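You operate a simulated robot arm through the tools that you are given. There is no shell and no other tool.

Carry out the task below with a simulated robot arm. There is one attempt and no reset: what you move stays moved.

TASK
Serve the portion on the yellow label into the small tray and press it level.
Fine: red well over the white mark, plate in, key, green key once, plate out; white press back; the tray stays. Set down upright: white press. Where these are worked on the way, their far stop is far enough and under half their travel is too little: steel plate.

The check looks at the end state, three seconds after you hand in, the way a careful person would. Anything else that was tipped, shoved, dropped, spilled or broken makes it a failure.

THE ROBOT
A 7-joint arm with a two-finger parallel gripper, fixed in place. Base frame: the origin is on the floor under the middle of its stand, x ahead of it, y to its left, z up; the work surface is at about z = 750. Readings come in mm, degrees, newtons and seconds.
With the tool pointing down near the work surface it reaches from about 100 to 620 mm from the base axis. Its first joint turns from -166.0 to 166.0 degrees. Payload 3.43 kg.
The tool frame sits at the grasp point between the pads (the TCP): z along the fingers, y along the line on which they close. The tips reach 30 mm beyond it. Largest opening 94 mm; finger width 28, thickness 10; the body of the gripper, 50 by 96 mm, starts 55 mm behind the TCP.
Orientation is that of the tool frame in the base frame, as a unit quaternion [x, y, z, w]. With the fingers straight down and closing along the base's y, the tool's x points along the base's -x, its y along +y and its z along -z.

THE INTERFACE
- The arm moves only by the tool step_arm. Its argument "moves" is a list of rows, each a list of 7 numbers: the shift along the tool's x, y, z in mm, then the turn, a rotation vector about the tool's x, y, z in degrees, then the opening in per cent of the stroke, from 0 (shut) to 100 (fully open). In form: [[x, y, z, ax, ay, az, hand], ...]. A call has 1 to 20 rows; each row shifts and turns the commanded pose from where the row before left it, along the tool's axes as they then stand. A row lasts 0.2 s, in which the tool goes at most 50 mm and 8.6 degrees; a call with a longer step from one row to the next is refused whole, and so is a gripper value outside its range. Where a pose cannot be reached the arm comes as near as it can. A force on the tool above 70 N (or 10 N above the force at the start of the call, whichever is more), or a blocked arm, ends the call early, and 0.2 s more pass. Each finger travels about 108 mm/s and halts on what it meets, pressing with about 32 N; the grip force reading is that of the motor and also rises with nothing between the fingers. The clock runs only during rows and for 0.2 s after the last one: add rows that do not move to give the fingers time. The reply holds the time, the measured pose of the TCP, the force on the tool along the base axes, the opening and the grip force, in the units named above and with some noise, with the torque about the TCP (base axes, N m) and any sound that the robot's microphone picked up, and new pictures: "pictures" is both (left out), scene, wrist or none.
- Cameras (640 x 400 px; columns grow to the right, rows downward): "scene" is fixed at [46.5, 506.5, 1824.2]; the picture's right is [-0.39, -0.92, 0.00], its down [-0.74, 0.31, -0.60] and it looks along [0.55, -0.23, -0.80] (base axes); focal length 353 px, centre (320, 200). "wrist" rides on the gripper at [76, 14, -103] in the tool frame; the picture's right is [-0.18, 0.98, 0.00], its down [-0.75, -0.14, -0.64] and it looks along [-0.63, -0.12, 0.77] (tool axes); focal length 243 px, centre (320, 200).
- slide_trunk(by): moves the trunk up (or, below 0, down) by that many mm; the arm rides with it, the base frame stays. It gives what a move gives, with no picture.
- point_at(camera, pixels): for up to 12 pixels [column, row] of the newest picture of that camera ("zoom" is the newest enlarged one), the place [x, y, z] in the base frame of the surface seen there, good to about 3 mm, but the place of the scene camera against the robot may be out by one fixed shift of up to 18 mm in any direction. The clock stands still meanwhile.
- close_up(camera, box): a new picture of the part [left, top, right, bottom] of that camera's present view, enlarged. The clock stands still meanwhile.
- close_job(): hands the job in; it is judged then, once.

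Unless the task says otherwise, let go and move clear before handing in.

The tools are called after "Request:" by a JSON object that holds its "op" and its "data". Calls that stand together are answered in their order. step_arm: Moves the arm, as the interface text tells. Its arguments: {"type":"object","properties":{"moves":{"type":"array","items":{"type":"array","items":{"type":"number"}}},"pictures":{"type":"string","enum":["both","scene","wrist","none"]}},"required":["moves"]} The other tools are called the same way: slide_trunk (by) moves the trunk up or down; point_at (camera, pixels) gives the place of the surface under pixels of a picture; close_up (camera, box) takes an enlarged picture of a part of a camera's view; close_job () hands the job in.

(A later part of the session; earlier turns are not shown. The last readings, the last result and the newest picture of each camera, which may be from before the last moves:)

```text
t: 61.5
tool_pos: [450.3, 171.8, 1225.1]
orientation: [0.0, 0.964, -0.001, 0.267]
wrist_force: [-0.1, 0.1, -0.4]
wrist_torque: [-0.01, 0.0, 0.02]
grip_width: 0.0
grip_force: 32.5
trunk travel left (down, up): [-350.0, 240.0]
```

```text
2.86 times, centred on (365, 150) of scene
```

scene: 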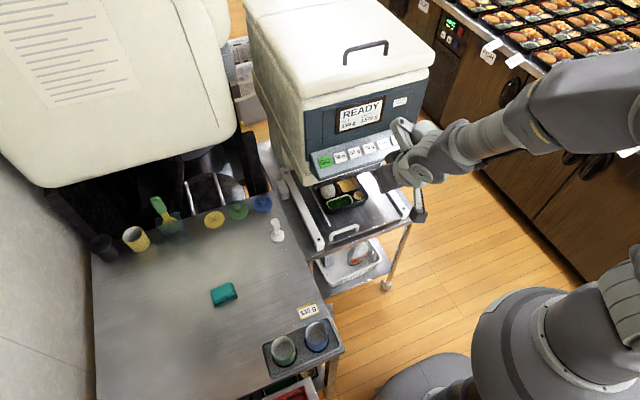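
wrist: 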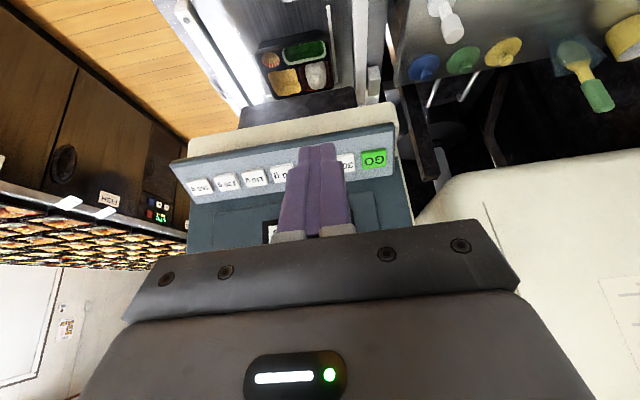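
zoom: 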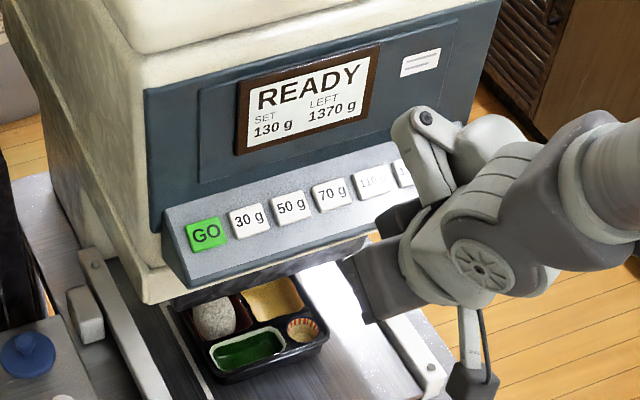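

Serving finished: READY, LEFT 1370 g (exactly 130 g out), with the rice mound in the red well. Now I'll lower the trunk 80 mm for reach and approach the handle.

Request:
{"op": "slide_trunk", "data": {"by": -80}}

Request:
{"op": "step_arm", "data": {"moves": [[12.1, -0.1, 39.6, 0, 0, 0, 0], [12.1, -0.1, 39.6, 0, 0, 0, 0], [12.1, -0.1, 39.6, 0, 0, 0, 0], [12.1, -0.1, 39.6, 0, 0, 0, 0], [12.1, -0.1, 39.6, 0, 0, 0, 0], [12.1, -0.1, 39.6, 0, 0, 0, 0], [12.1, -0.1, 39.6, 0, 0, 0, 0], [0, 0, 0, 0, 0, 0, 0]]}}

```text
t: 62.7
tool_pos: [450.4, 171.9, 1145.2]
orientation: [0.0, 0.964, 0.0, 0.268]
wrist_force: [-0.3, 0.2, 0.4]
wrist_torque: [-0.02, 0.05, -0.03]
grip_width: 0.1
grip_force: 32.2
trunk travel left (down, up): [-270.0, 320.0]
```

```text
t: 64.5
tool_pos: [521.0, 170.5, 864.6]
orientation: [0.001, 0.964, -0.001, 0.267]
wrist_force: [-0.3, 0.0, -0.4]
wrist_torque: [0.0, -0.01, 0.02]
grip_width: 0.0
grip_force: 32.0
trunk travel left (down, up): [-270.0, 320.0]
```

scene: 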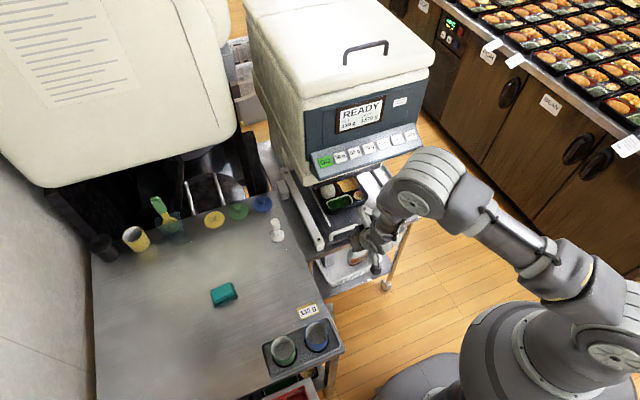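
wrist: 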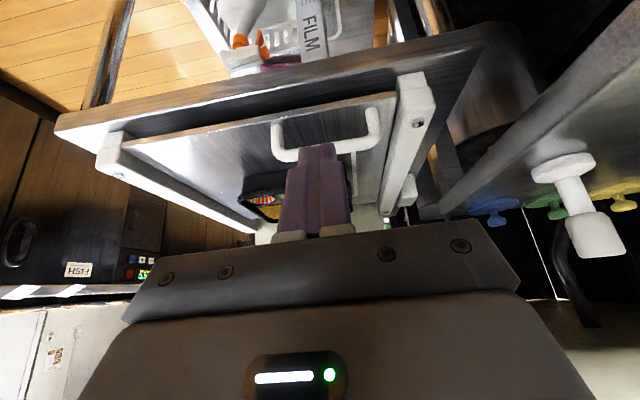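

I can see the handle at wrist (325,145) with the plate fully in. I'll measure the handle's exact position from here.

Request:
{"op": "point_at", "data": {"camera": "wrist", "pixels": [[286, 155], [290, 157], [350, 147], [360, 143], [345, 143], [277, 140], [374, 125], [352, 150], [260, 105], [300, 98], [258, 200], [330, 98]]}}

Request:
{"op": "close_up", "data": {"camera": "wrist", "box": [240, 80, 420, 220]}}

```text
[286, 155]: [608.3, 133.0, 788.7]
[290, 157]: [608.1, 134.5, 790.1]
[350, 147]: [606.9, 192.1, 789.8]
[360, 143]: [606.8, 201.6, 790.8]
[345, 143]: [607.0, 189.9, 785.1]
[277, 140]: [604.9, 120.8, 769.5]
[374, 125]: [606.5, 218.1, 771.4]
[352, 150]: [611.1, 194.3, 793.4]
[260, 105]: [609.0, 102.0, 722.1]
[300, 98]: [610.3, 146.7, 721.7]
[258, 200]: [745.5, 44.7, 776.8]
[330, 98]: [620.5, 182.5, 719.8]
```

```text
2.86 times, centred on (330, 150) of wrist
```

zoom: 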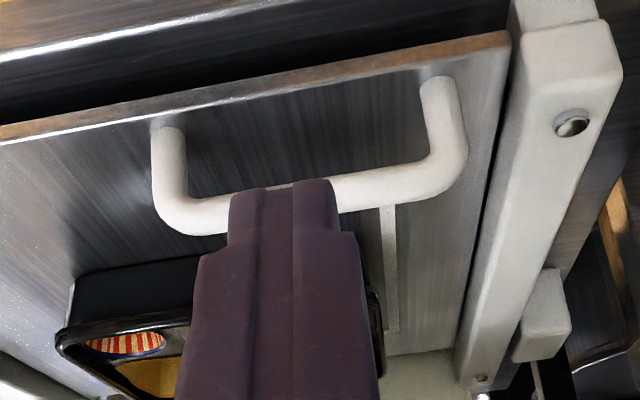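

The bar's near face is at x≈607 (centre ≈614), y centre ≈171, top z≈793. I'll go to the pre-hook position and slide the closed fingers down beyond the bar along the tool axis.

Request:
{"op": "step_arm", "data": {"moves": [[-33.1, 0.3, 20.5, 0, 0, 0, 0], [-33.1, 0.3, 20.5, 0, 0, 0, 0], [0, 0, 20, 0, 0, 0, 0], [0, 0, 15, 0, 0, 0, 0], [0, 0, 0, 0, 0, 0, 0]]}}

```text
t: 65.7
tool_pos: [616.1, 172.2, 832.5]
orientation: [0.0, 0.964, 0.0, 0.265]
wrist_force: [0.6, 0.4, 0.4]
wrist_torque: [0.03, 0.03, 0.0]
grip_width: 0.2
grip_force: 31.4
trunk travel left (down, up): [-270.0, 320.0]
```

scene: 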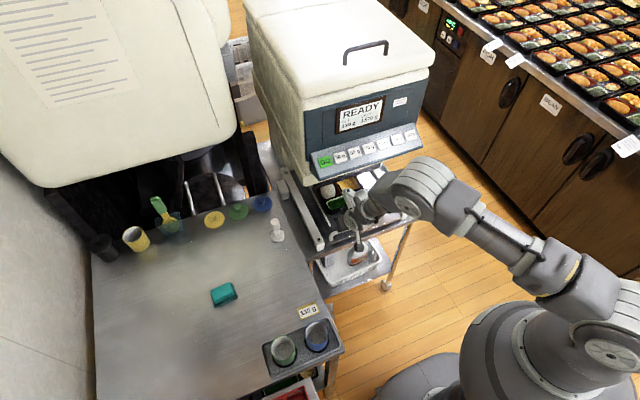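
wrist: 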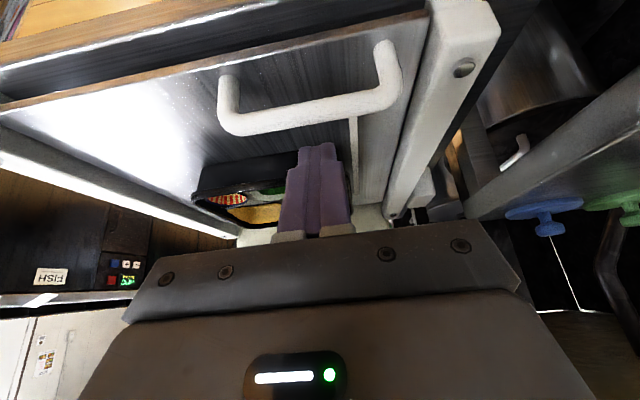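

The fingers are aligned to pass just beyond the bar (about 5 mm gap). I'll advance the remaining ~44 mm along the tool axis.

Request:
{"op": "step_arm", "data": {"moves": [[-1, -0.5, 18, 0, 0, 0, 0], [0, 0, 16, 0, 0, 0, 0], [0, 0, 9, 0, 0, 0, 0], [0, 0, 0, 0, 0, 0, 0]]}}

```text
t: 66.7
tool_pos: [640.1, 171.6, 795.9]
orientation: [0.0, 0.964, 0.0, 0.267]
wrist_force: [0.1, 0.0, 0.6]
wrist_torque: [0.01, 0.0, 0.01]
grip_width: 0.2
grip_force: 31.8
trunk travel left (down, up): [-270.0, 320.0]
```

scene: 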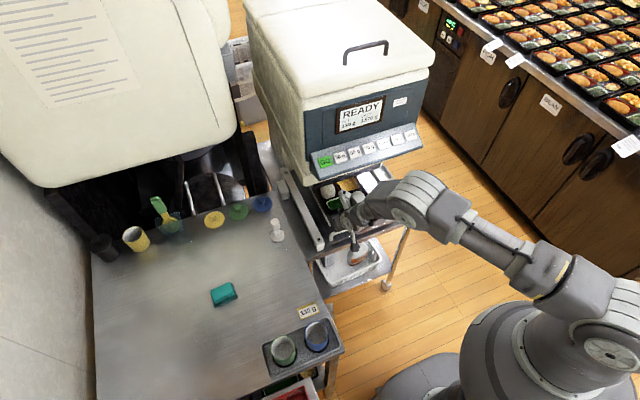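
wrist: 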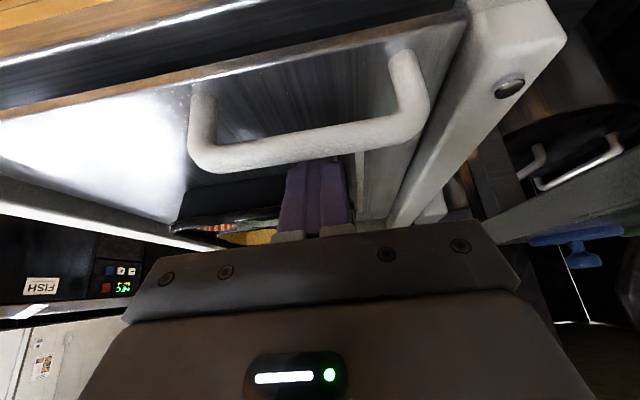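

The fingers are hooked beyond the bar (the bar hides the fingertips at (318,165)). I'll start pulling gently toward the robot.

Request:
{"op": "step_arm", "data": {"moves": [[3.43, 0, -2.06, 0, 0, 0, 0], [3.43, 0, -2.06, 0, 0, 0, 0], [5.14, 0, -3.09, 0, 0, 0, 0], [6.86, 0, -4.12, 0, 0, 0, 0], [8.57, 0, -5.15, 0, 0, 0, 0], [8.57, 0, -5.15, 0, 0, 0, 0], [8.57, 0, -5.15, 0, 0, 0, 0], [8.57, 0, -5.15, 0, 0, 0, 0], [6.86, 0, -4.12, 0, 0, 0, 0], [0, 0, 0, 0, 0, 0, 0]]}}

```text
t: 68.9
tool_pos: [568.7, 171.4, 795.7]
orientation: [0.0, 0.964, -0.001, 0.266]
wrist_force: [0.6, 0.4, 0.4]
wrist_torque: [-0.01, -0.01, -0.03]
grip_width: 0.0
grip_force: 31.9
trunk travel left (down, up): [-270.0, 320.0]
```

scene: 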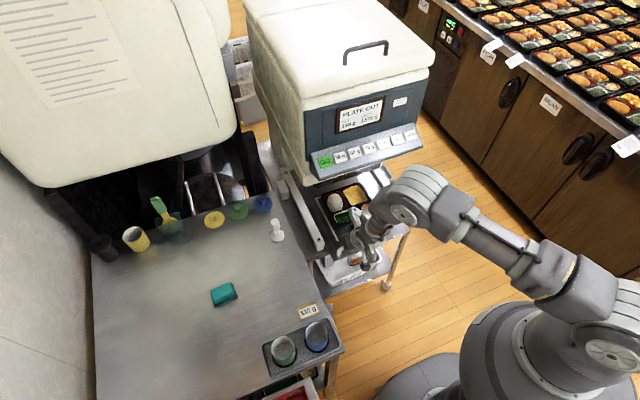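
wrist: 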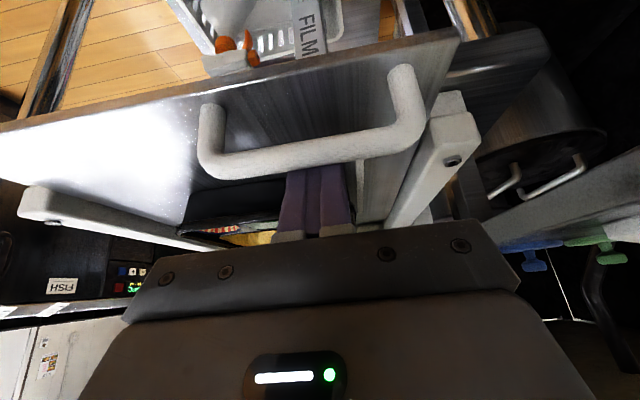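

The plate is coming out with the tray on it, and the display shows PLATE OUT. I'll keep pulling at the same pace.

Request:
{"op": "step_arm", "data": {"moves": [[6.86, 0, -4.12, 0, 0, 0, 0], [8.57, 0, -5.15, 0, 0, 0, 0], [8.57, 0, -5.15, 0, 0, 0, 0], [8.57, 0, -5.15, 0, 0, 0, 0], [8.57, 0, -5.15, 0, 0, 0, 0], [8.57, 0, -5.15, 0, 0, 0, 0], [8.57, 0, -5.15, 0, 0, 0, 0], [8.57, 0, -5.15, 0, 0, 0, 0], [8.57, 0, -5.15, 0, 0, 0, 0], [8.57, 0, -5.15, 0, 0, 0, 0], [6.86, 0, -4.12, 0, 0, 0, 0], [0, 0, 0, 0, 0, 0, 0]]}}

```text
t: 71.5
tool_pos: [461.3, 172.0, 797.1]
orientation: [0.0, 0.964, -0.002, 0.267]
wrist_force: [0.2, -0.6, 1.0]
wrist_torque: [0.02, 0.01, 0.02]
grip_width: 0.0
grip_force: 32.2
trunk travel left (down, up): [-270.0, 320.0]
```

scene: 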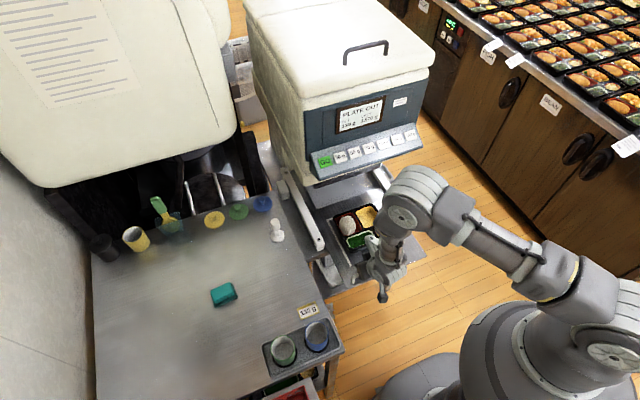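
wrist: 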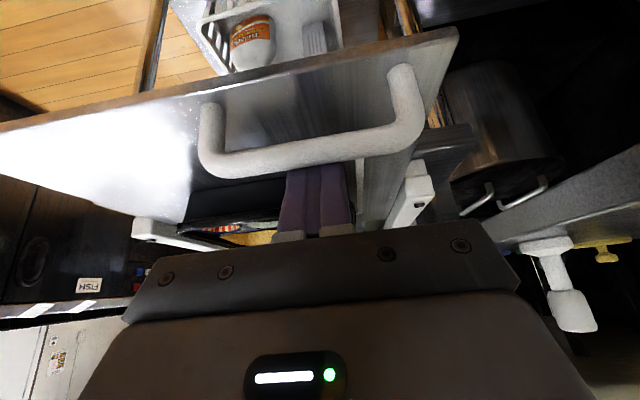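

About 172 mm out, tray steady. Roughly 80 mm remains to the outer stop; I'll continue and slow near the end.

Request:
{"op": "step_arm", "data": {"moves": [[6.86, 0, -4.12, 0, 0, 0, 0], [8.57, 0, -5.15, 0, 0, 0, 0], [8.57, 0, -5.15, 0, 0, 0, 0], [8.57, 0, -5.15, 0, 0, 0, 0], [8.57, 0, -5.15, 0, 0, 0, 0], [8.57, 0, -5.15, 0, 0, 0, 0], [6.86, 0, -4.12, 0, 0, 0, 0], [0, 0, 0, 0, 0, 0, 0]], "pictures": "none"}}

Request:
{"op": "step_arm", "data": {"moves": [[2.57, 0, -1.55, 0, 0, 0, 0], [2.57, 0, -1.55, 0, 0, 0, 0], [2.57, 0, -1.55, 0, 0, 0, 0], [0, 0, 0, 0, 0, 0, 0]]}}

```text
t: 73.3
tool_pos: [396.3, 172.8, 797.7]
orientation: [0.0, 0.964, -0.001, 0.266]
wrist_force: [-0.1, 0.1, -0.4]
wrist_torque: [0.01, -0.02, 0.02]
grip_width: 0.0
grip_force: 32.1
trunk travel left (down, up): [-270.0, 320.0]
```

```text
t: 74.3
tool_pos: [385.6, 173.4, 797.1]
orientation: [0.0, 0.964, 0.0, 0.266]
wrist_force: [0.4, -0.2, 0.3]
wrist_torque: [0.0, 0.0, 0.01]
grip_width: 0.0
grip_force: 32.0
trunk travel left (down, up): [-270.0, 320.0]
```

scene: 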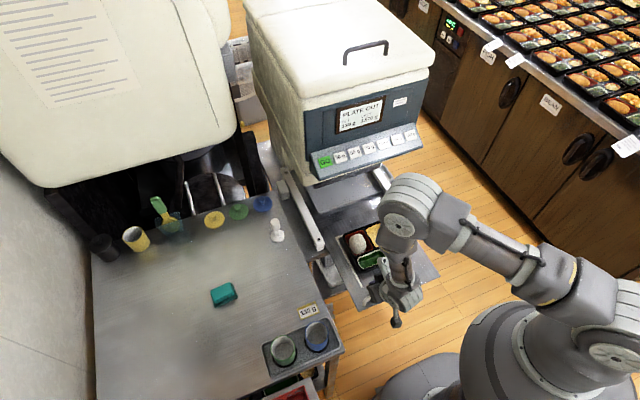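
wrist: 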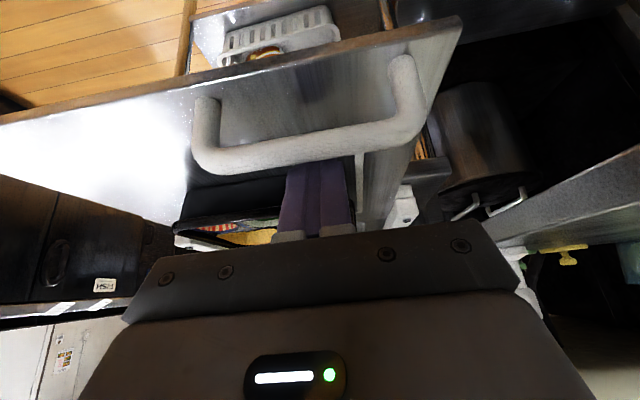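

Still free at x=385.6, near the original out position. I'll pull a few more mm in small steps to feel the outer stop.

Request:
{"op": "step_arm", "data": {"moves": [[2.57, 0, -1.55, 0, 0, 0, 0], [2.57, 0, -1.55, 0, 0, 0, 0], [0, 0, 0, 0, 0, 0, 0]], "pictures": "none"}}

Request:
{"op": "step_arm", "data": {"moves": [[1.71, 0, -1.03, 0, 0, 0, 0], [1.71, 0, -1.03, 0, 0, 0, 0], [0, 0, 0, 0, 0, 0, 0]], "pictures": "both"}}

```text
t: 75.1
tool_pos: [380.8, 171.9, 796.7]
orientation: [0.001, 0.964, -0.001, 0.267]
wrist_force: [1.6, -0.6, 0.8]
wrist_torque: [0.03, -0.01, -0.02]
grip_width: 0.0
grip_force: 32.2
trunk travel left (down, up): [-270.0, 320.0]
```

```text
t: 75.9
tool_pos: [377.8, 173.3, 797.4]
orientation: [0.0, 0.964, 0.0, 0.267]
wrist_force: [5.2, -0.6, 4.2]
wrist_torque: [0.02, -0.01, -0.09]
grip_width: 0.1
grip_force: 32.6
trunk travel left (down, up): [-270.0, 320.0]
```

scene: 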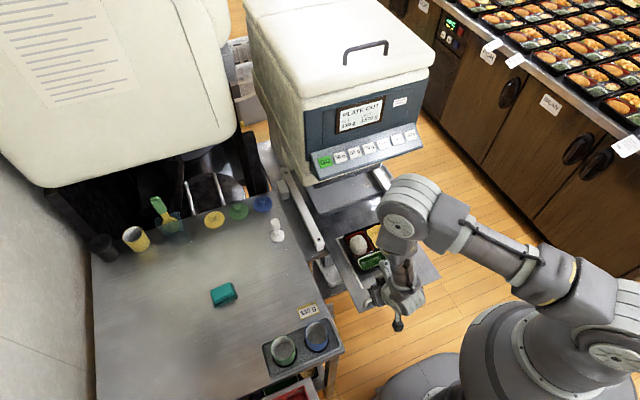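
wrist: 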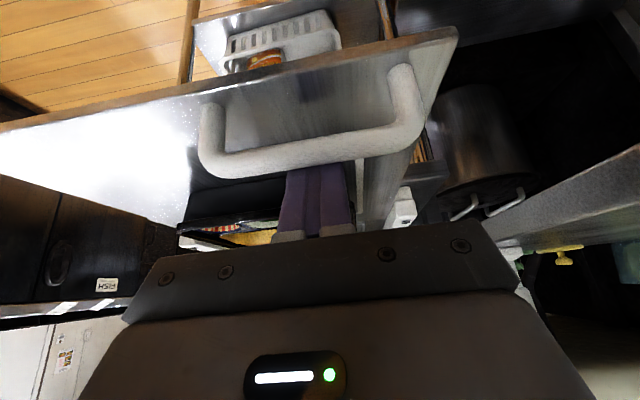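

Force is building (5.2 N). I'll pull a couple more mm to tell the stop from rolling friction.

Request:
{"op": "step_arm", "data": {"moves": [[1.71, 0, -1.03, 0, 0, 0, 0], [1.71, 0, -1.03, 0, 0, 0, 0], [0, 0, 0, 0, 0, 0, 0]], "pictures": "none"}}

```text
t: 76.7
tool_pos: [372.3, 172.2, 797.5]
orientation: [0.0, 0.964, 0.0, 0.267]
wrist_force: [5.5, -0.2, 5.4]
wrist_torque: [0.08, 0.06, -0.06]
grip_width: 0.0
grip_force: 31.9
trunk travel left (down, up): [-270.0, 320.0]
```

The plate still moves with a steady ~5 N. Before pulling further I'll check where the plate is compared with its original position.

Request:
{"op": "step_arm", "data": {"moves": [[0, 0, 0, 0, 0, 0, 0]]}}

Request:
{"op": "point_at", "data": {"camera": "scene", "pixels": [[358, 243], [337, 238], [362, 300], [365, 299], [437, 278], [350, 232], [373, 260], [366, 305]]}}

Request:
{"op": "close_up", "data": {"camera": "scene", "box": [310, 180, 450, 320]}}

```text
t: 77.1
tool_pos: [373.3, 171.6, 796.6]
orientation: [0.0, 0.964, 0.0, 0.267]
wrist_force: [4.2, 0.1, 4.9]
wrist_torque: [0.08, 0.01, -0.06]
grip_width: 0.0
grip_force: 31.7
trunk travel left (down, up): [-270.0, 320.0]
```

scene: 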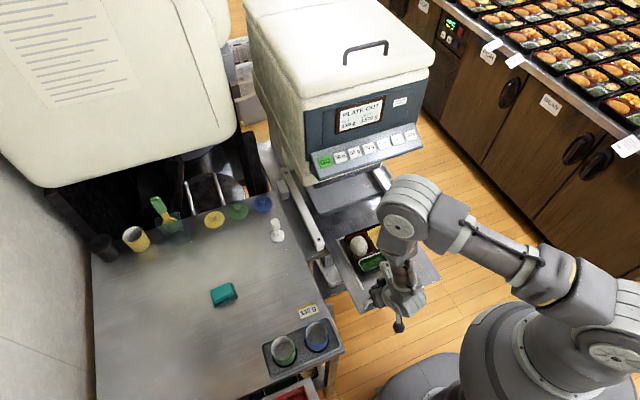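
wrist: 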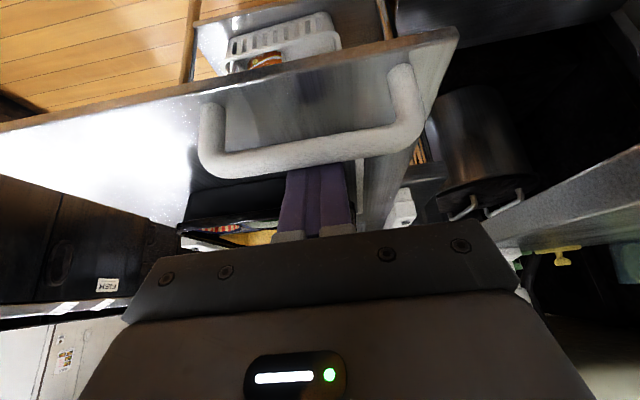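

```text
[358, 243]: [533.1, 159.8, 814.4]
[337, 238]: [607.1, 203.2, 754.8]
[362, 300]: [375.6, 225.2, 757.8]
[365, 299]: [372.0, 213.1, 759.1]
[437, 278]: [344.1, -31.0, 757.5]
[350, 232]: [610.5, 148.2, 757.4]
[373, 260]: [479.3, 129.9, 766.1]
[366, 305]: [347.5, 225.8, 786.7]
```

```text
2.86 times, centred on (380, 250) of scene
```

zoom: 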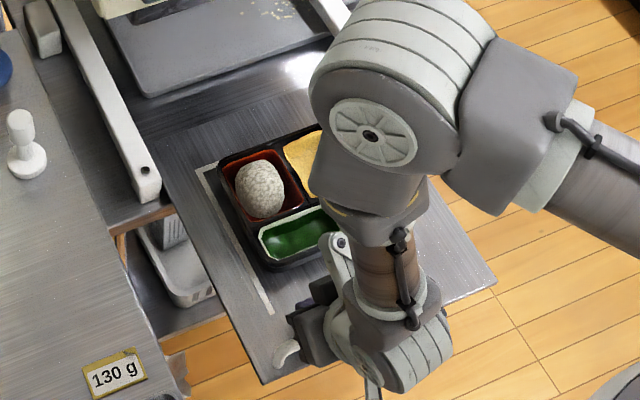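

The plate is out slightly beyond its original position (L corner now at scene (338,239)), display says PLATE OUT, and the rice mound sits in the red well. I'll ease off the bar and withdraw along the tool axis.

Request:
{"op": "step_arm", "data": {"moves": [[-6.86, 0, 4.12, 0, 0, 0, 0], [0, 0, -20, 0, 0, 0, 0], [0, 0, -35, 0, 0, 0, 0], [0, 0, -40, 0, 0, 0, 0], [0, 0, -40, 0, 0, 0, 0], [0, 0, 0, 0, 0, 0, 0]]}}

```text
t: 78.5
tool_pos: [311.7, 172.0, 913.5]
orientation: [0.001, 0.963, -0.001, 0.268]
wrist_force: [-1.0, -0.1, 0.0]
wrist_torque: [0.0, -0.01, 0.01]
grip_width: 0.0
grip_force: 32.0
trunk travel left (down, up): [-270.0, 320.0]
```

scene: 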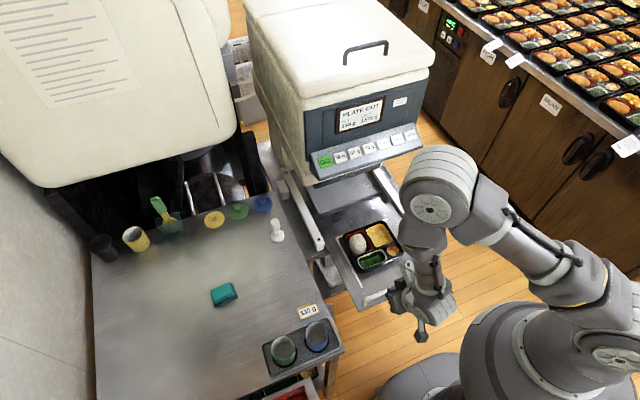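
wrist: 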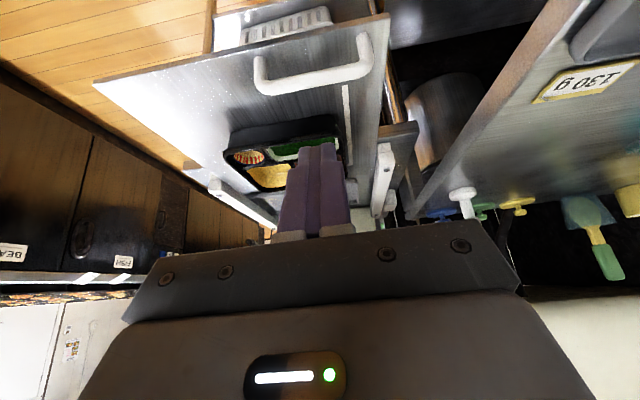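

Clear of the handle, everything undisturbed. Now I'll rise and move outward, straighten the tool to vertical, and head toward the white press.

Request:
{"op": "step_arm", "data": {"moves": [[-43.7, 0, -14.5, 0, 0, 0, 0], [-43.7, 0, -14.5, 0, 0, 0, 0], [-43.7, 0, -14.5, 0, 0, 0, 0], [-43.7, 0, -14.5, 0, 0, 0, 0], [-43.7, 0, -14.5, 0, 0, 0, 30], [0, 25, 0, 0, 7.75, 0, 60], [0, 25, 0, 0, 7.75, 0, 60], [0, 25, 0, 0, 7.75, 0, 60], [0, 25, 0, 0, 7.75, 0, 60], [0, 0, 0, 0, 0, 0, 60]]}}

```text
t: 80.7
tool_pos: [461.1, 270.6, 1088.5]
orientation: [0.0, 1.0, -0.001, -0.001]
wrist_force: [-0.9, 0.2, 0.2]
wrist_torque: [-0.01, -0.02, 0.01]
grip_width: 56.4
grip_force: 0.1
trunk travel left (down, up): [-270.0, 320.0]
```

scene: 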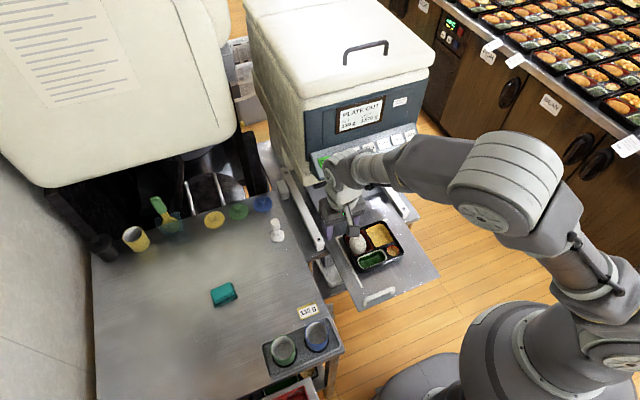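
wrist: 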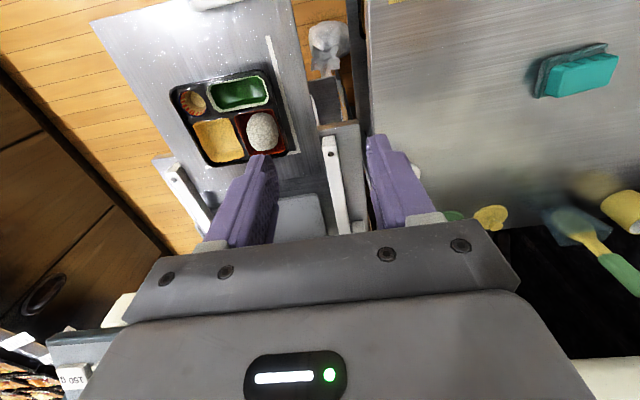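

Good view of the tray with the mound in the red well (wrist (263,132)). I'll measure the mound and well from here.

Request:
{"op": "close_up", "data": {"camera": "wrist", "box": [160, 50, 320, 180]}}

Request:
{"op": "point_at", "data": {"camera": "wrist", "pixels": [[262, 130], [255, 118], [270, 145], [238, 115], [275, 112], [284, 148], [248, 152], [262, 118], [278, 130], [250, 132], [265, 147], [300, 150]]}}

```text
3.08 times, centred on (240, 115) of wrist
```

zoom: 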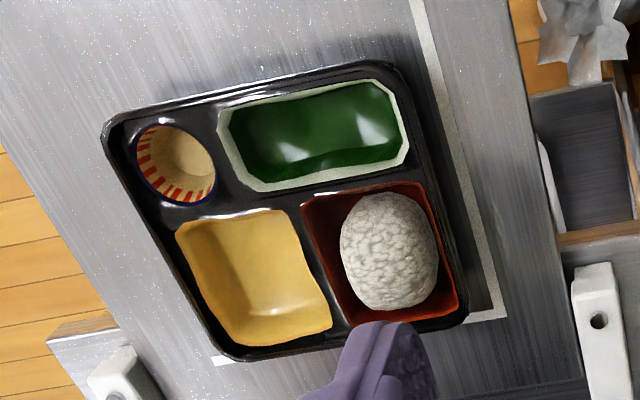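

```text
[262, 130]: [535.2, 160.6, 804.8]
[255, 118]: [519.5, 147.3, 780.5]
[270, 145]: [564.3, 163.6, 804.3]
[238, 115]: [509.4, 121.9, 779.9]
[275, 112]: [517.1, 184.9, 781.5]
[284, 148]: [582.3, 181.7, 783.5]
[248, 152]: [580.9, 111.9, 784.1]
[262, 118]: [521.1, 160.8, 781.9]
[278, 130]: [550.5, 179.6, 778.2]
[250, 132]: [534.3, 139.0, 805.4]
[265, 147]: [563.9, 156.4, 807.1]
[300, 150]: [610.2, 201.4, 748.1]
```

The red well is centred near (547,149) with the mound top at z≈806. Now I'll lower the trunk further for reach to the white press.

Request:
{"op": "slide_trunk", "data": {"by": -150}}

Request:
{"op": "step_arm", "data": {"moves": [[-20, 15, -20, 0, 0, 0, 60], [-20, 15, -20, 0, 0, 0, 60], [-20, 15, -20, 0, 0, 0, 60], [-20, 15, -20, 0, 0, 0, 60], [0, 0, 0, 0, 0, 0, 60]]}}

```text
t: 82.4
tool_pos: [462.0, 272.8, 938.9]
orientation: [0.0, 1.0, 0.0, 0.0]
wrist_force: [-0.8, 0.6, -0.5]
wrist_torque: [0.02, -0.01, -0.01]
grip_width: 56.3
grip_force: 0.1
trunk travel left (down, up): [-120.0, 470.0]
```

```text
t: 83.6
tool_pos: [543.0, 331.9, 1018.1]
orientation: [0.0, 1.0, 0.0, -0.001]
wrist_force: [-0.2, 0.5, 0.1]
wrist_torque: [0.01, 0.01, -0.01]
grip_width: 56.5
grip_force: 0.0
trunk travel left (down, up): [-120.0, 470.0]
```

scene: 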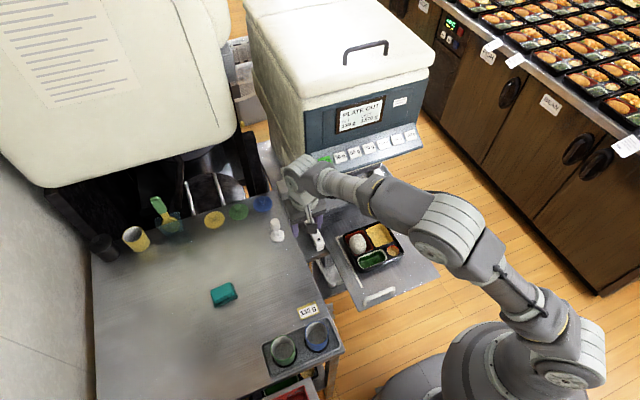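
wrist: 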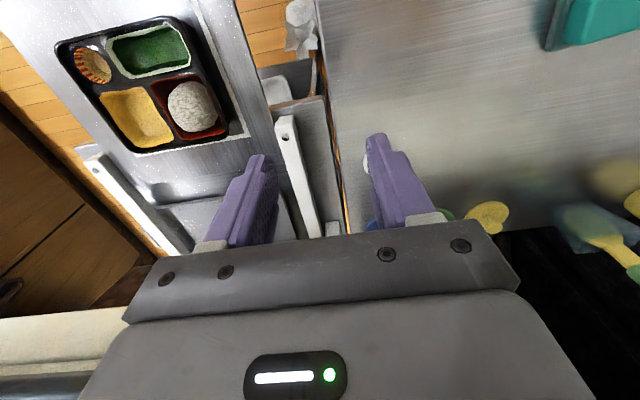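

The press is hidden behind the left finger, so I'll shift to y≈395 to bring it between the fingers and view it.

Request:
{"op": "step_arm", "data": {"moves": [[0, 30, 5, 0, 0, 0, 60], [0, 30, 5, 0, 0, 0, 60], [0, 0, 0, 0, 0, 0, 60]]}}

```text
t: 84.4
tool_pos: [541.9, 390.3, 1006.8]
orientation: [0.0, 1.0, 0.0, -0.002]
wrist_force: [-0.6, 0.5, 0.1]
wrist_torque: [-0.02, -0.01, 0.0]
grip_width: 56.4
grip_force: 0.0
trunk travel left (down, up): [-120.0, 470.0]
```

scene: 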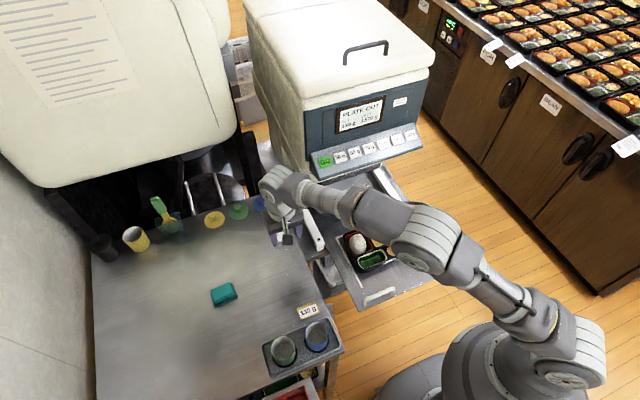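
wrist: 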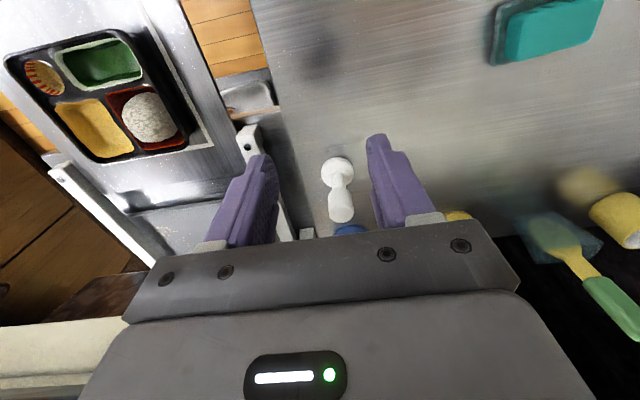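

The press is now visible between the fingers at wrist (339,190). I'll zoom in and measure its shape and position.

Request:
{"op": "close_up", "data": {"camera": "wrist", "box": [300, 140, 380, 240]}}

Request:
{"op": "point_at", "data": {"camera": "wrist", "pixels": [[337, 160], [323, 172], [353, 172], [338, 168], [340, 182], [330, 204], [351, 204], [340, 198], [341, 212], [341, 220], [337, 157], [340, 190]]}}

```text
4.00 times, centred on (340, 190) of wrist
```

zoom: 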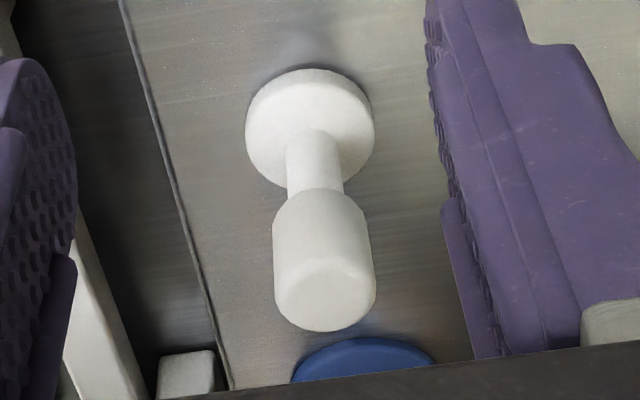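

```text
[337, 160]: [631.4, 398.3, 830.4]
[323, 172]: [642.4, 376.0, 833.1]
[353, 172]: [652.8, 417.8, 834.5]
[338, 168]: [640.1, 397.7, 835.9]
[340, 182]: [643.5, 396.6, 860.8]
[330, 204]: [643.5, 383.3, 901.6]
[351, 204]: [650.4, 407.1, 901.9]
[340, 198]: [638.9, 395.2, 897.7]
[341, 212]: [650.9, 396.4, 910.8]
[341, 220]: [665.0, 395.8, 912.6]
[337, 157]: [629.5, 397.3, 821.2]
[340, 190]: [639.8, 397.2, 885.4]
```

The press is centred at about (651, 396.5): base disc Ø44 (z 819–835), knob Ø25 (z≈875–911). I'll move directly above it.

Request:
{"op": "step_arm", "data": {"moves": [[-27, 1.5, 1, 0, 0, 0, 60], [-27, 1.5, 1, 0, 0, 0, 60], [-27, 1.5, 1, 0, 0, 0, 60], [-27, 1.5, 1, 0, 0, 0, 60], [0, 0, 0, 0, 0, 0, 60], [0, 0, 0, 0, 0, 0, 60]]}}

```text
t: 85.8
tool_pos: [613.2, 380.5, 1002.1]
orientation: [0.0, 1.0, -0.001, -0.001]
wrist_force: [0.2, 0.1, -0.3]
wrist_torque: [0.02, 0.01, 0.01]
grip_width: 56.4
grip_force: 0.0
out of reach, approached as far as the arm can: row 3, 4
trunk travel left (down, up): [-120.0, 470.0]
```

scene: 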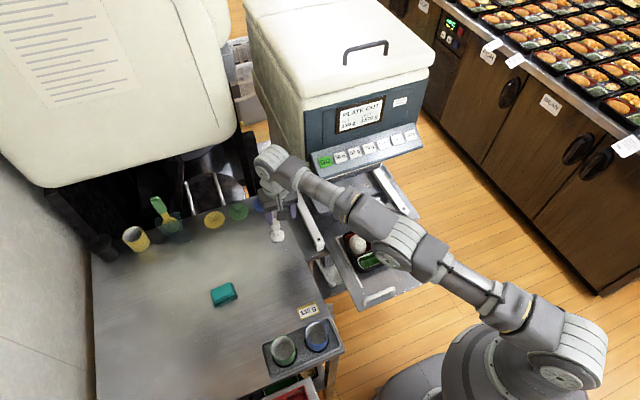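
wrist: 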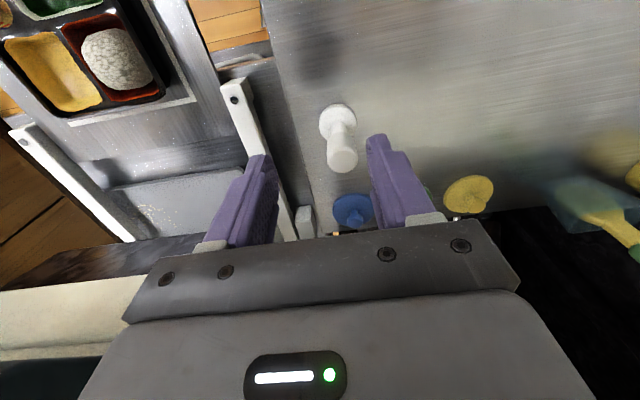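

The vertical-tool reach ends at radius ≈722 mm (613,380) while the press needs 762. I'll check the arm's link heights to decide between changing trunk height and tilting.

Request:
{"op": "point_at", "data": {"camera": "scene", "pixels": [[600, 340], [565, 375], [520, 305], [470, 280], [405, 245], [375, 220], [340, 200], [310, 185], [285, 165], [268, 160], [277, 215], [278, 235]]}}

```text
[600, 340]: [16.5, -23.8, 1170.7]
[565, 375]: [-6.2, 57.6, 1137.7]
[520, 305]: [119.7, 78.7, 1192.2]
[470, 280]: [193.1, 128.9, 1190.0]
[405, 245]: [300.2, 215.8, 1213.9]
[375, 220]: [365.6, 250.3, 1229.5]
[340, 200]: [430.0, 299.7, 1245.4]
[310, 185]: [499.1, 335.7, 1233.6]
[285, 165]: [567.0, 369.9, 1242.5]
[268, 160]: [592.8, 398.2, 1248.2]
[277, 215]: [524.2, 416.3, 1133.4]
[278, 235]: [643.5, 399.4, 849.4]
```

The arm is fully stretched with the wrist about level with the shoulder, so a 20° forward tilt is needed to gain ~60 mm. I'll back up a little, tilt 20°, and check the pose.

Request:
{"op": "step_arm", "data": {"moves": [[40, 0, 0, 0, 0, 0, 60], [0, 0, 0, 0, -7, 0, 60], [0, 0, 0, 0, -7, 0, 60], [0, 0, 0, 0, -6, 0, 60], [0, 0, 0, 0, 0, 0, 60]]}}

```text
t: 87.0
tool_pos: [573.1, 381.7, 1003.3]
orientation: [0.0, 0.985, 0.0, 0.174]
wrist_force: [0.1, -0.7, -0.1]
wrist_torque: [-0.01, -0.04, 0.0]
grip_width: 56.3
grip_force: 0.0
trunk travel left (down, up): [-120.0, 470.0]
```

scene: 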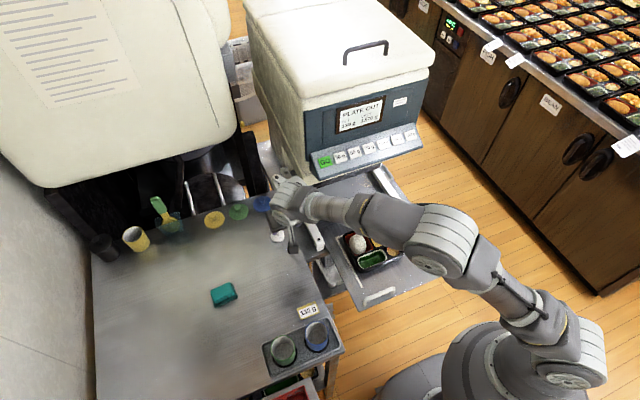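
wrist: 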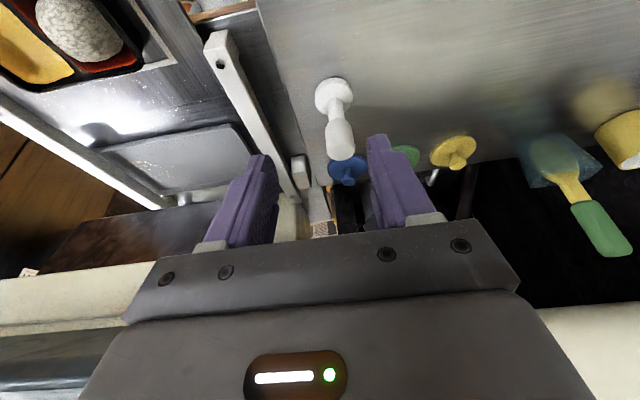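

The tilt worked at (573,382,1003). I'll re-measure the press and the blue lid beyond it from this angle.

Request:
{"op": "close_up", "data": {"camera": "wrist", "box": [290, 60, 390, 200]}}

Request:
{"op": "point_at", "data": {"camera": "wrist", "pixels": [[332, 77], [315, 97], [353, 97], [328, 130], [352, 135], [339, 150], [341, 137], [336, 110], [346, 172], [346, 160], [330, 165], [300, 170]]}}

```text
2.86 times, centred on (340, 130) of wrist
```

zoom: 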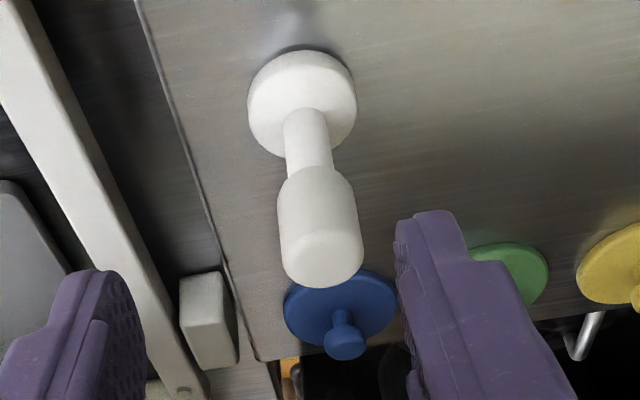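

```text
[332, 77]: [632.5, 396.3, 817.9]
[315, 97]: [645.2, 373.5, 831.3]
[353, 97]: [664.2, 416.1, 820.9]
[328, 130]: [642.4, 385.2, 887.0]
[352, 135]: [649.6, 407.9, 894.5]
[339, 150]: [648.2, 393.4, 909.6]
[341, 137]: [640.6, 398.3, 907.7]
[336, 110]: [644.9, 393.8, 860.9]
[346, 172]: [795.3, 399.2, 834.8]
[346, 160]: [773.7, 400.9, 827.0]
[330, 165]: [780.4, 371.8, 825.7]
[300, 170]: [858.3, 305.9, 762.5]
```

Press centre refined to (652, 396.5), and the blue lid is well beyond at x≈775. I'll line up and slide the open fingers down around the knob along the tool axis.

Request:
{"op": "step_arm", "data": {"moves": [[-18.2, 7.4, 15.7, 0, 0, 0, 60], [-18.2, 7.4, 15.7, 0, 0, 0, 60], [0, 0, 25, 0, 0, 0, 60], [0, 0, 25, 0, 0, 0, 60], [0, 0, 0, 0, 0, 0, 60]]}}

```text
t: 88.2
tool_pos: [636.2, 397.7, 938.1]
orientation: [0.0, 0.985, 0.0, 0.173]
wrist_force: [0.7, 0.3, 0.3]
wrist_torque: [-0.02, 0.02, 0.04]
grip_width: 56.4
grip_force: 0.1
trunk travel left (down, up): [-120.0, 470.0]
```

scene: 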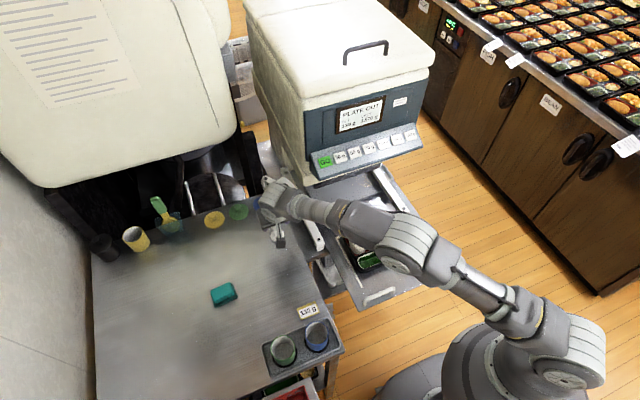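
wrist: 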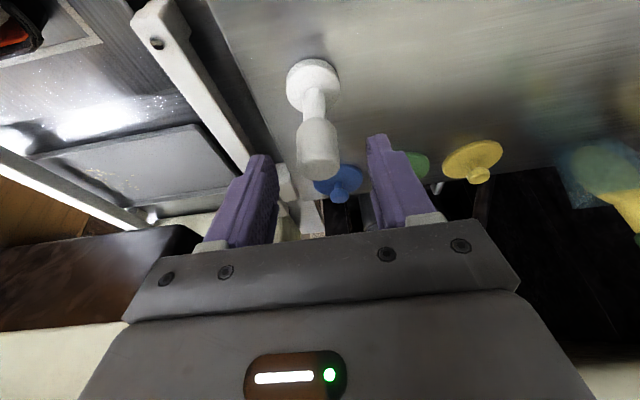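

The knob at (318,155) is centred between the fingers. I'll advance the last ~49 mm.

Request:
{"op": "step_arm", "data": {"moves": [[0, -0.6, 20, 0, 0, 0, 60], [0, -0.6, 18, 0, 0, 0, 60], [0, 0, 10, 0, 0, 0, 60], [0, 0, 0, 0, 0, 0, 60]]}}

```text
t: 89.2
tool_pos: [652.4, 396.4, 893.7]
orientation: [0.0, 0.985, 0.0, 0.173]
wrist_force: [-0.1, 0.2, 0.2]
wrist_torque: [-0.01, 0.0, 0.02]
grip_width: 56.5
grip_force: 0.0
trunk travel left (down, up): [-120.0, 470.0]
```

scene: 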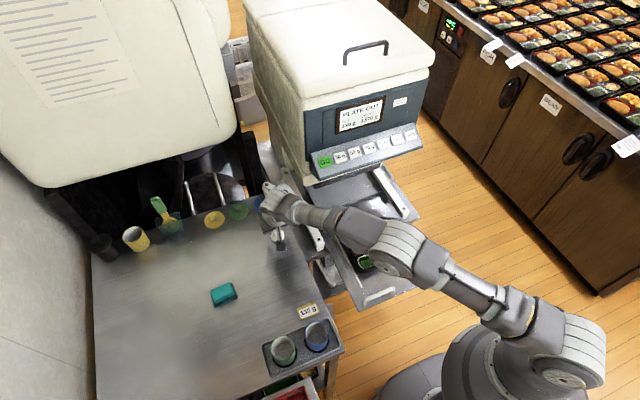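
wrist: 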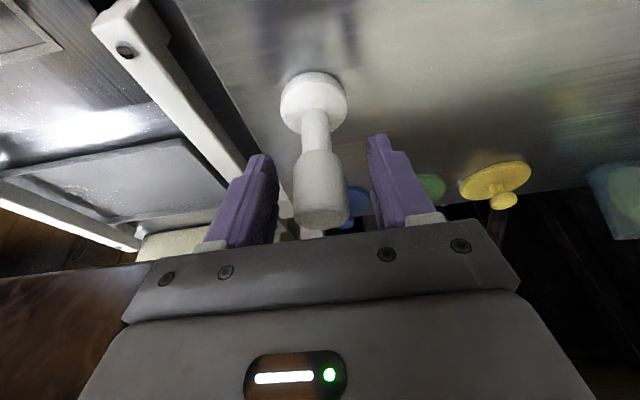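

The TCP is at the knob centre (652.4,396.4,893.7) with the knob between the pads. I'll close gently.

Request:
{"op": "step_arm", "data": {"moves": [[0, 0, 0, 0, 0, 0, 45], [0, 0, 0, 0, 0, 0, 34], [0, 0, 0, 0, 0, 0, 25], [0, 0, 0, 0, 0, 0, 10], [0, 0, 0, 0, 0, 0, 0], [0, 0, 0, 0, 0, 0, 0]], "pictures": "wrist"}}

```text
t: 90.6
tool_pos: [652.8, 395.4, 893.7]
orientation: [0.0, 0.985, 0.0, 0.173]
wrist_force: [-0.7, 0.6, 0.1]
wrist_torque: [-0.01, -0.01, -0.04]
grip_width: 31.3
grip_force: 32.0
trunk travel left (down, up): [-120.0, 470.0]
```

wrist: 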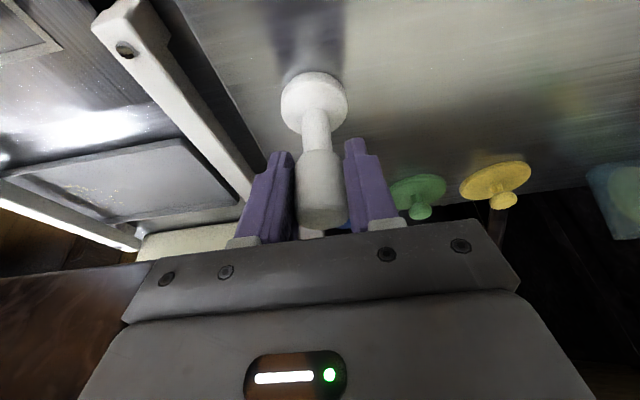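

The knob is gripped at 31.3 mm with 32 N, and the press hasn't shifted. I'll lift it straight up slowly.

Request:
{"op": "step_arm", "data": {"moves": [[-1.37, 0, -3.76, 0, 0, 0, 0], [-2.05, 0, -5.64, 0, 0, 0, 0], [-4.1, 0, -11.3, 0, 0, 0, 0], [-5.1, 0, -14.1, 0, 0, 0, 0], [-5.1, 0, -14.1, 0, 0, 0, 0], [-5.1, 0, -14.1, 0, 0, 0, 0], [0, 0, 0, 0, 0, 0, 0]]}}

```text
t: 92.2
tool_pos: [651.6, 395.7, 960.1]
orientation: [0.001, 0.985, 0.0, 0.173]
wrist_force: [-0.6, -0.1, -1.6]
wrist_torque: [-0.04, -0.02, -0.01]
grip_width: 31.5
grip_force: 31.9
trunk travel left (down, up): [-120.0, 470.0]
```

scene: 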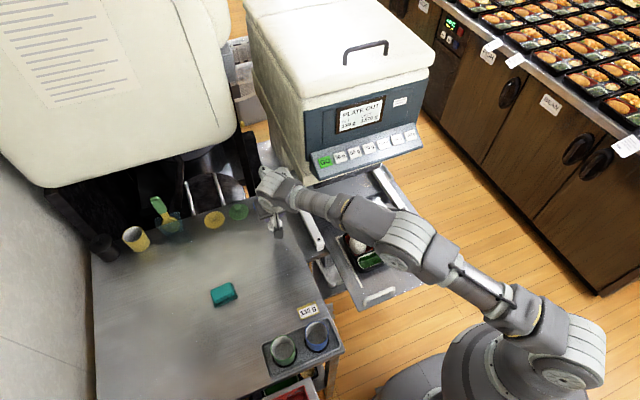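
wrist: 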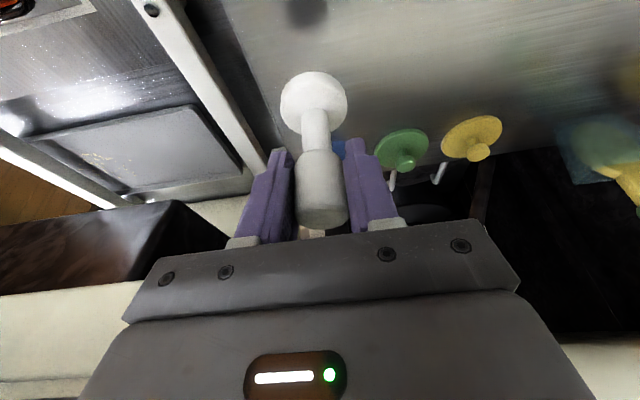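

The press is held upright and lifted clear. I'll bring it back in x first (away from the machine), then over in y to above the red well.

Request:
{"op": "step_arm", "data": {"moves": [[9.4, 0, -3.42, 0, 0, 0, 0], [18.8, 0, -6.84, 0, 0, 0, 0], [23.5, 0, -8.55, 0, 0, 0, 0], [23.5, 0, -8.55, 0, 0, 0, 0], [14.1, 0, -5.13, 0, 0, 0, 0], [9.4, 0, -3.42, 0, 0, 0, 0], [0, -10, 0, 0, 0, 0, 0], [0, -20, 0, 0, 0, 0, 0], [0, -28, 0, 0, 0, 0, 0], [0, -28, 0, 0, 0, 0, 0], [0, -28, 0, 0, 0, 0, 0], [0, -28, 0, 0, 0, 0, 0], [0, -28, 0, 0, 0, 0, 0], [0, -28, 0, 0, 0, 0, 0], [0, -20, 0, 0, 0, 0, 0], [0, -10, 0, 0, 0, 0, 0], [0, 0, 0, 0, 0, 0, 0]]}}

```text
t: 95.8
tool_pos: [545.6, 166.6, 960.0]
orientation: [0.0, 0.985, 0.001, 0.173]
wrist_force: [-0.5, -0.5, -1.7]
wrist_torque: [0.03, 0.04, 0.0]
grip_width: 31.2
grip_force: 31.9
trunk travel left (down, up): [-120.0, 470.0]
```

scene: 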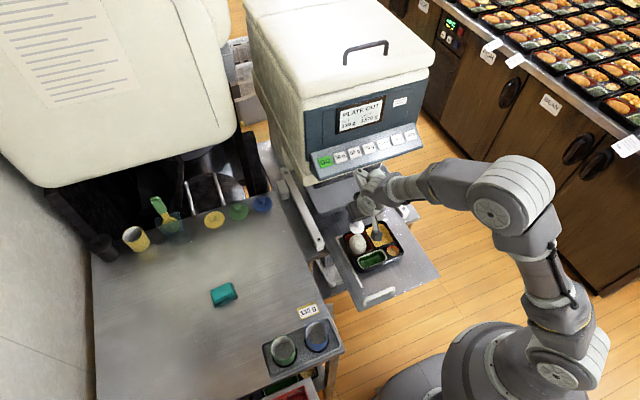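
wrist: 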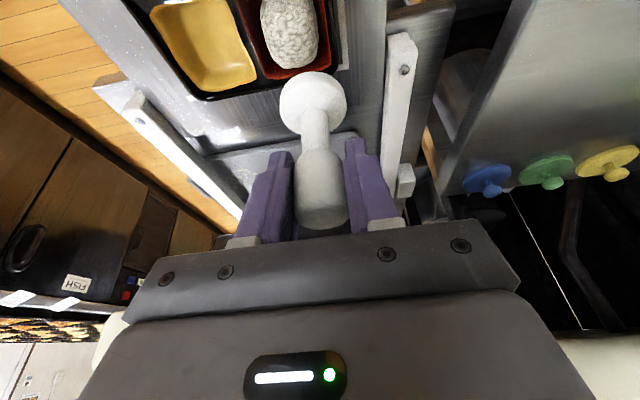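

The press is above the plate area. I'll measure the mound, red well and press positions to line up precisely.

Request:
{"op": "close_up", "data": {"camera": "scene", "box": [325, 190, 425, 290]}}

Request:
{"op": "point_at", "data": {"camera": "wrist", "pixels": [[290, 35], [288, 10], [265, 70], [332, 65], [262, 30], [325, 30], [314, 100], [285, 100], [345, 98], [313, 75], [290, 66], [330, 10]]}}

Request:
{"op": "close_up", "data": {"camera": "wrist", "box": [140, 0, 400, 150]}}

```text
4.00 times, centred on (375, 240) of scene
```

zoom: 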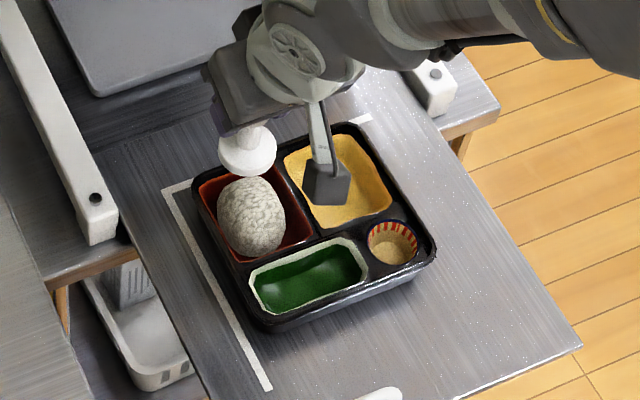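

```text
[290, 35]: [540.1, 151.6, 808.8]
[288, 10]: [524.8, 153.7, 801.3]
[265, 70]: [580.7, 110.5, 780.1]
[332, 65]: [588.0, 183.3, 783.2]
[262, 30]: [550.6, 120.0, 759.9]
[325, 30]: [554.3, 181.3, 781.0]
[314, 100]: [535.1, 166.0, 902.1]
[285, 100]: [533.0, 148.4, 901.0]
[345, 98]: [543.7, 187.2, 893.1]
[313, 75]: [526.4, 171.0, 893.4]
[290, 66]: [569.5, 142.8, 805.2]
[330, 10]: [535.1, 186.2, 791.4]
```

```text
2.46 times, centred on (270, 75) of wrist
```

zoom: 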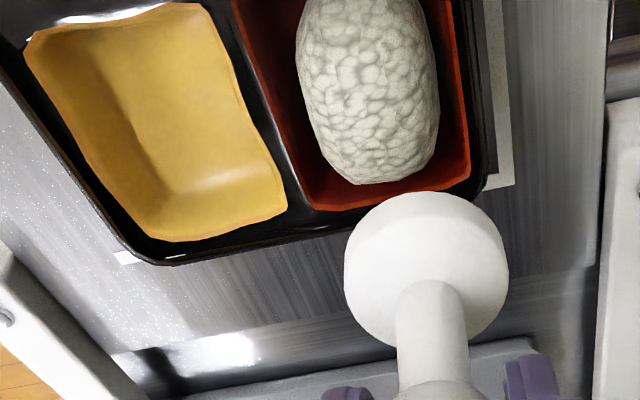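

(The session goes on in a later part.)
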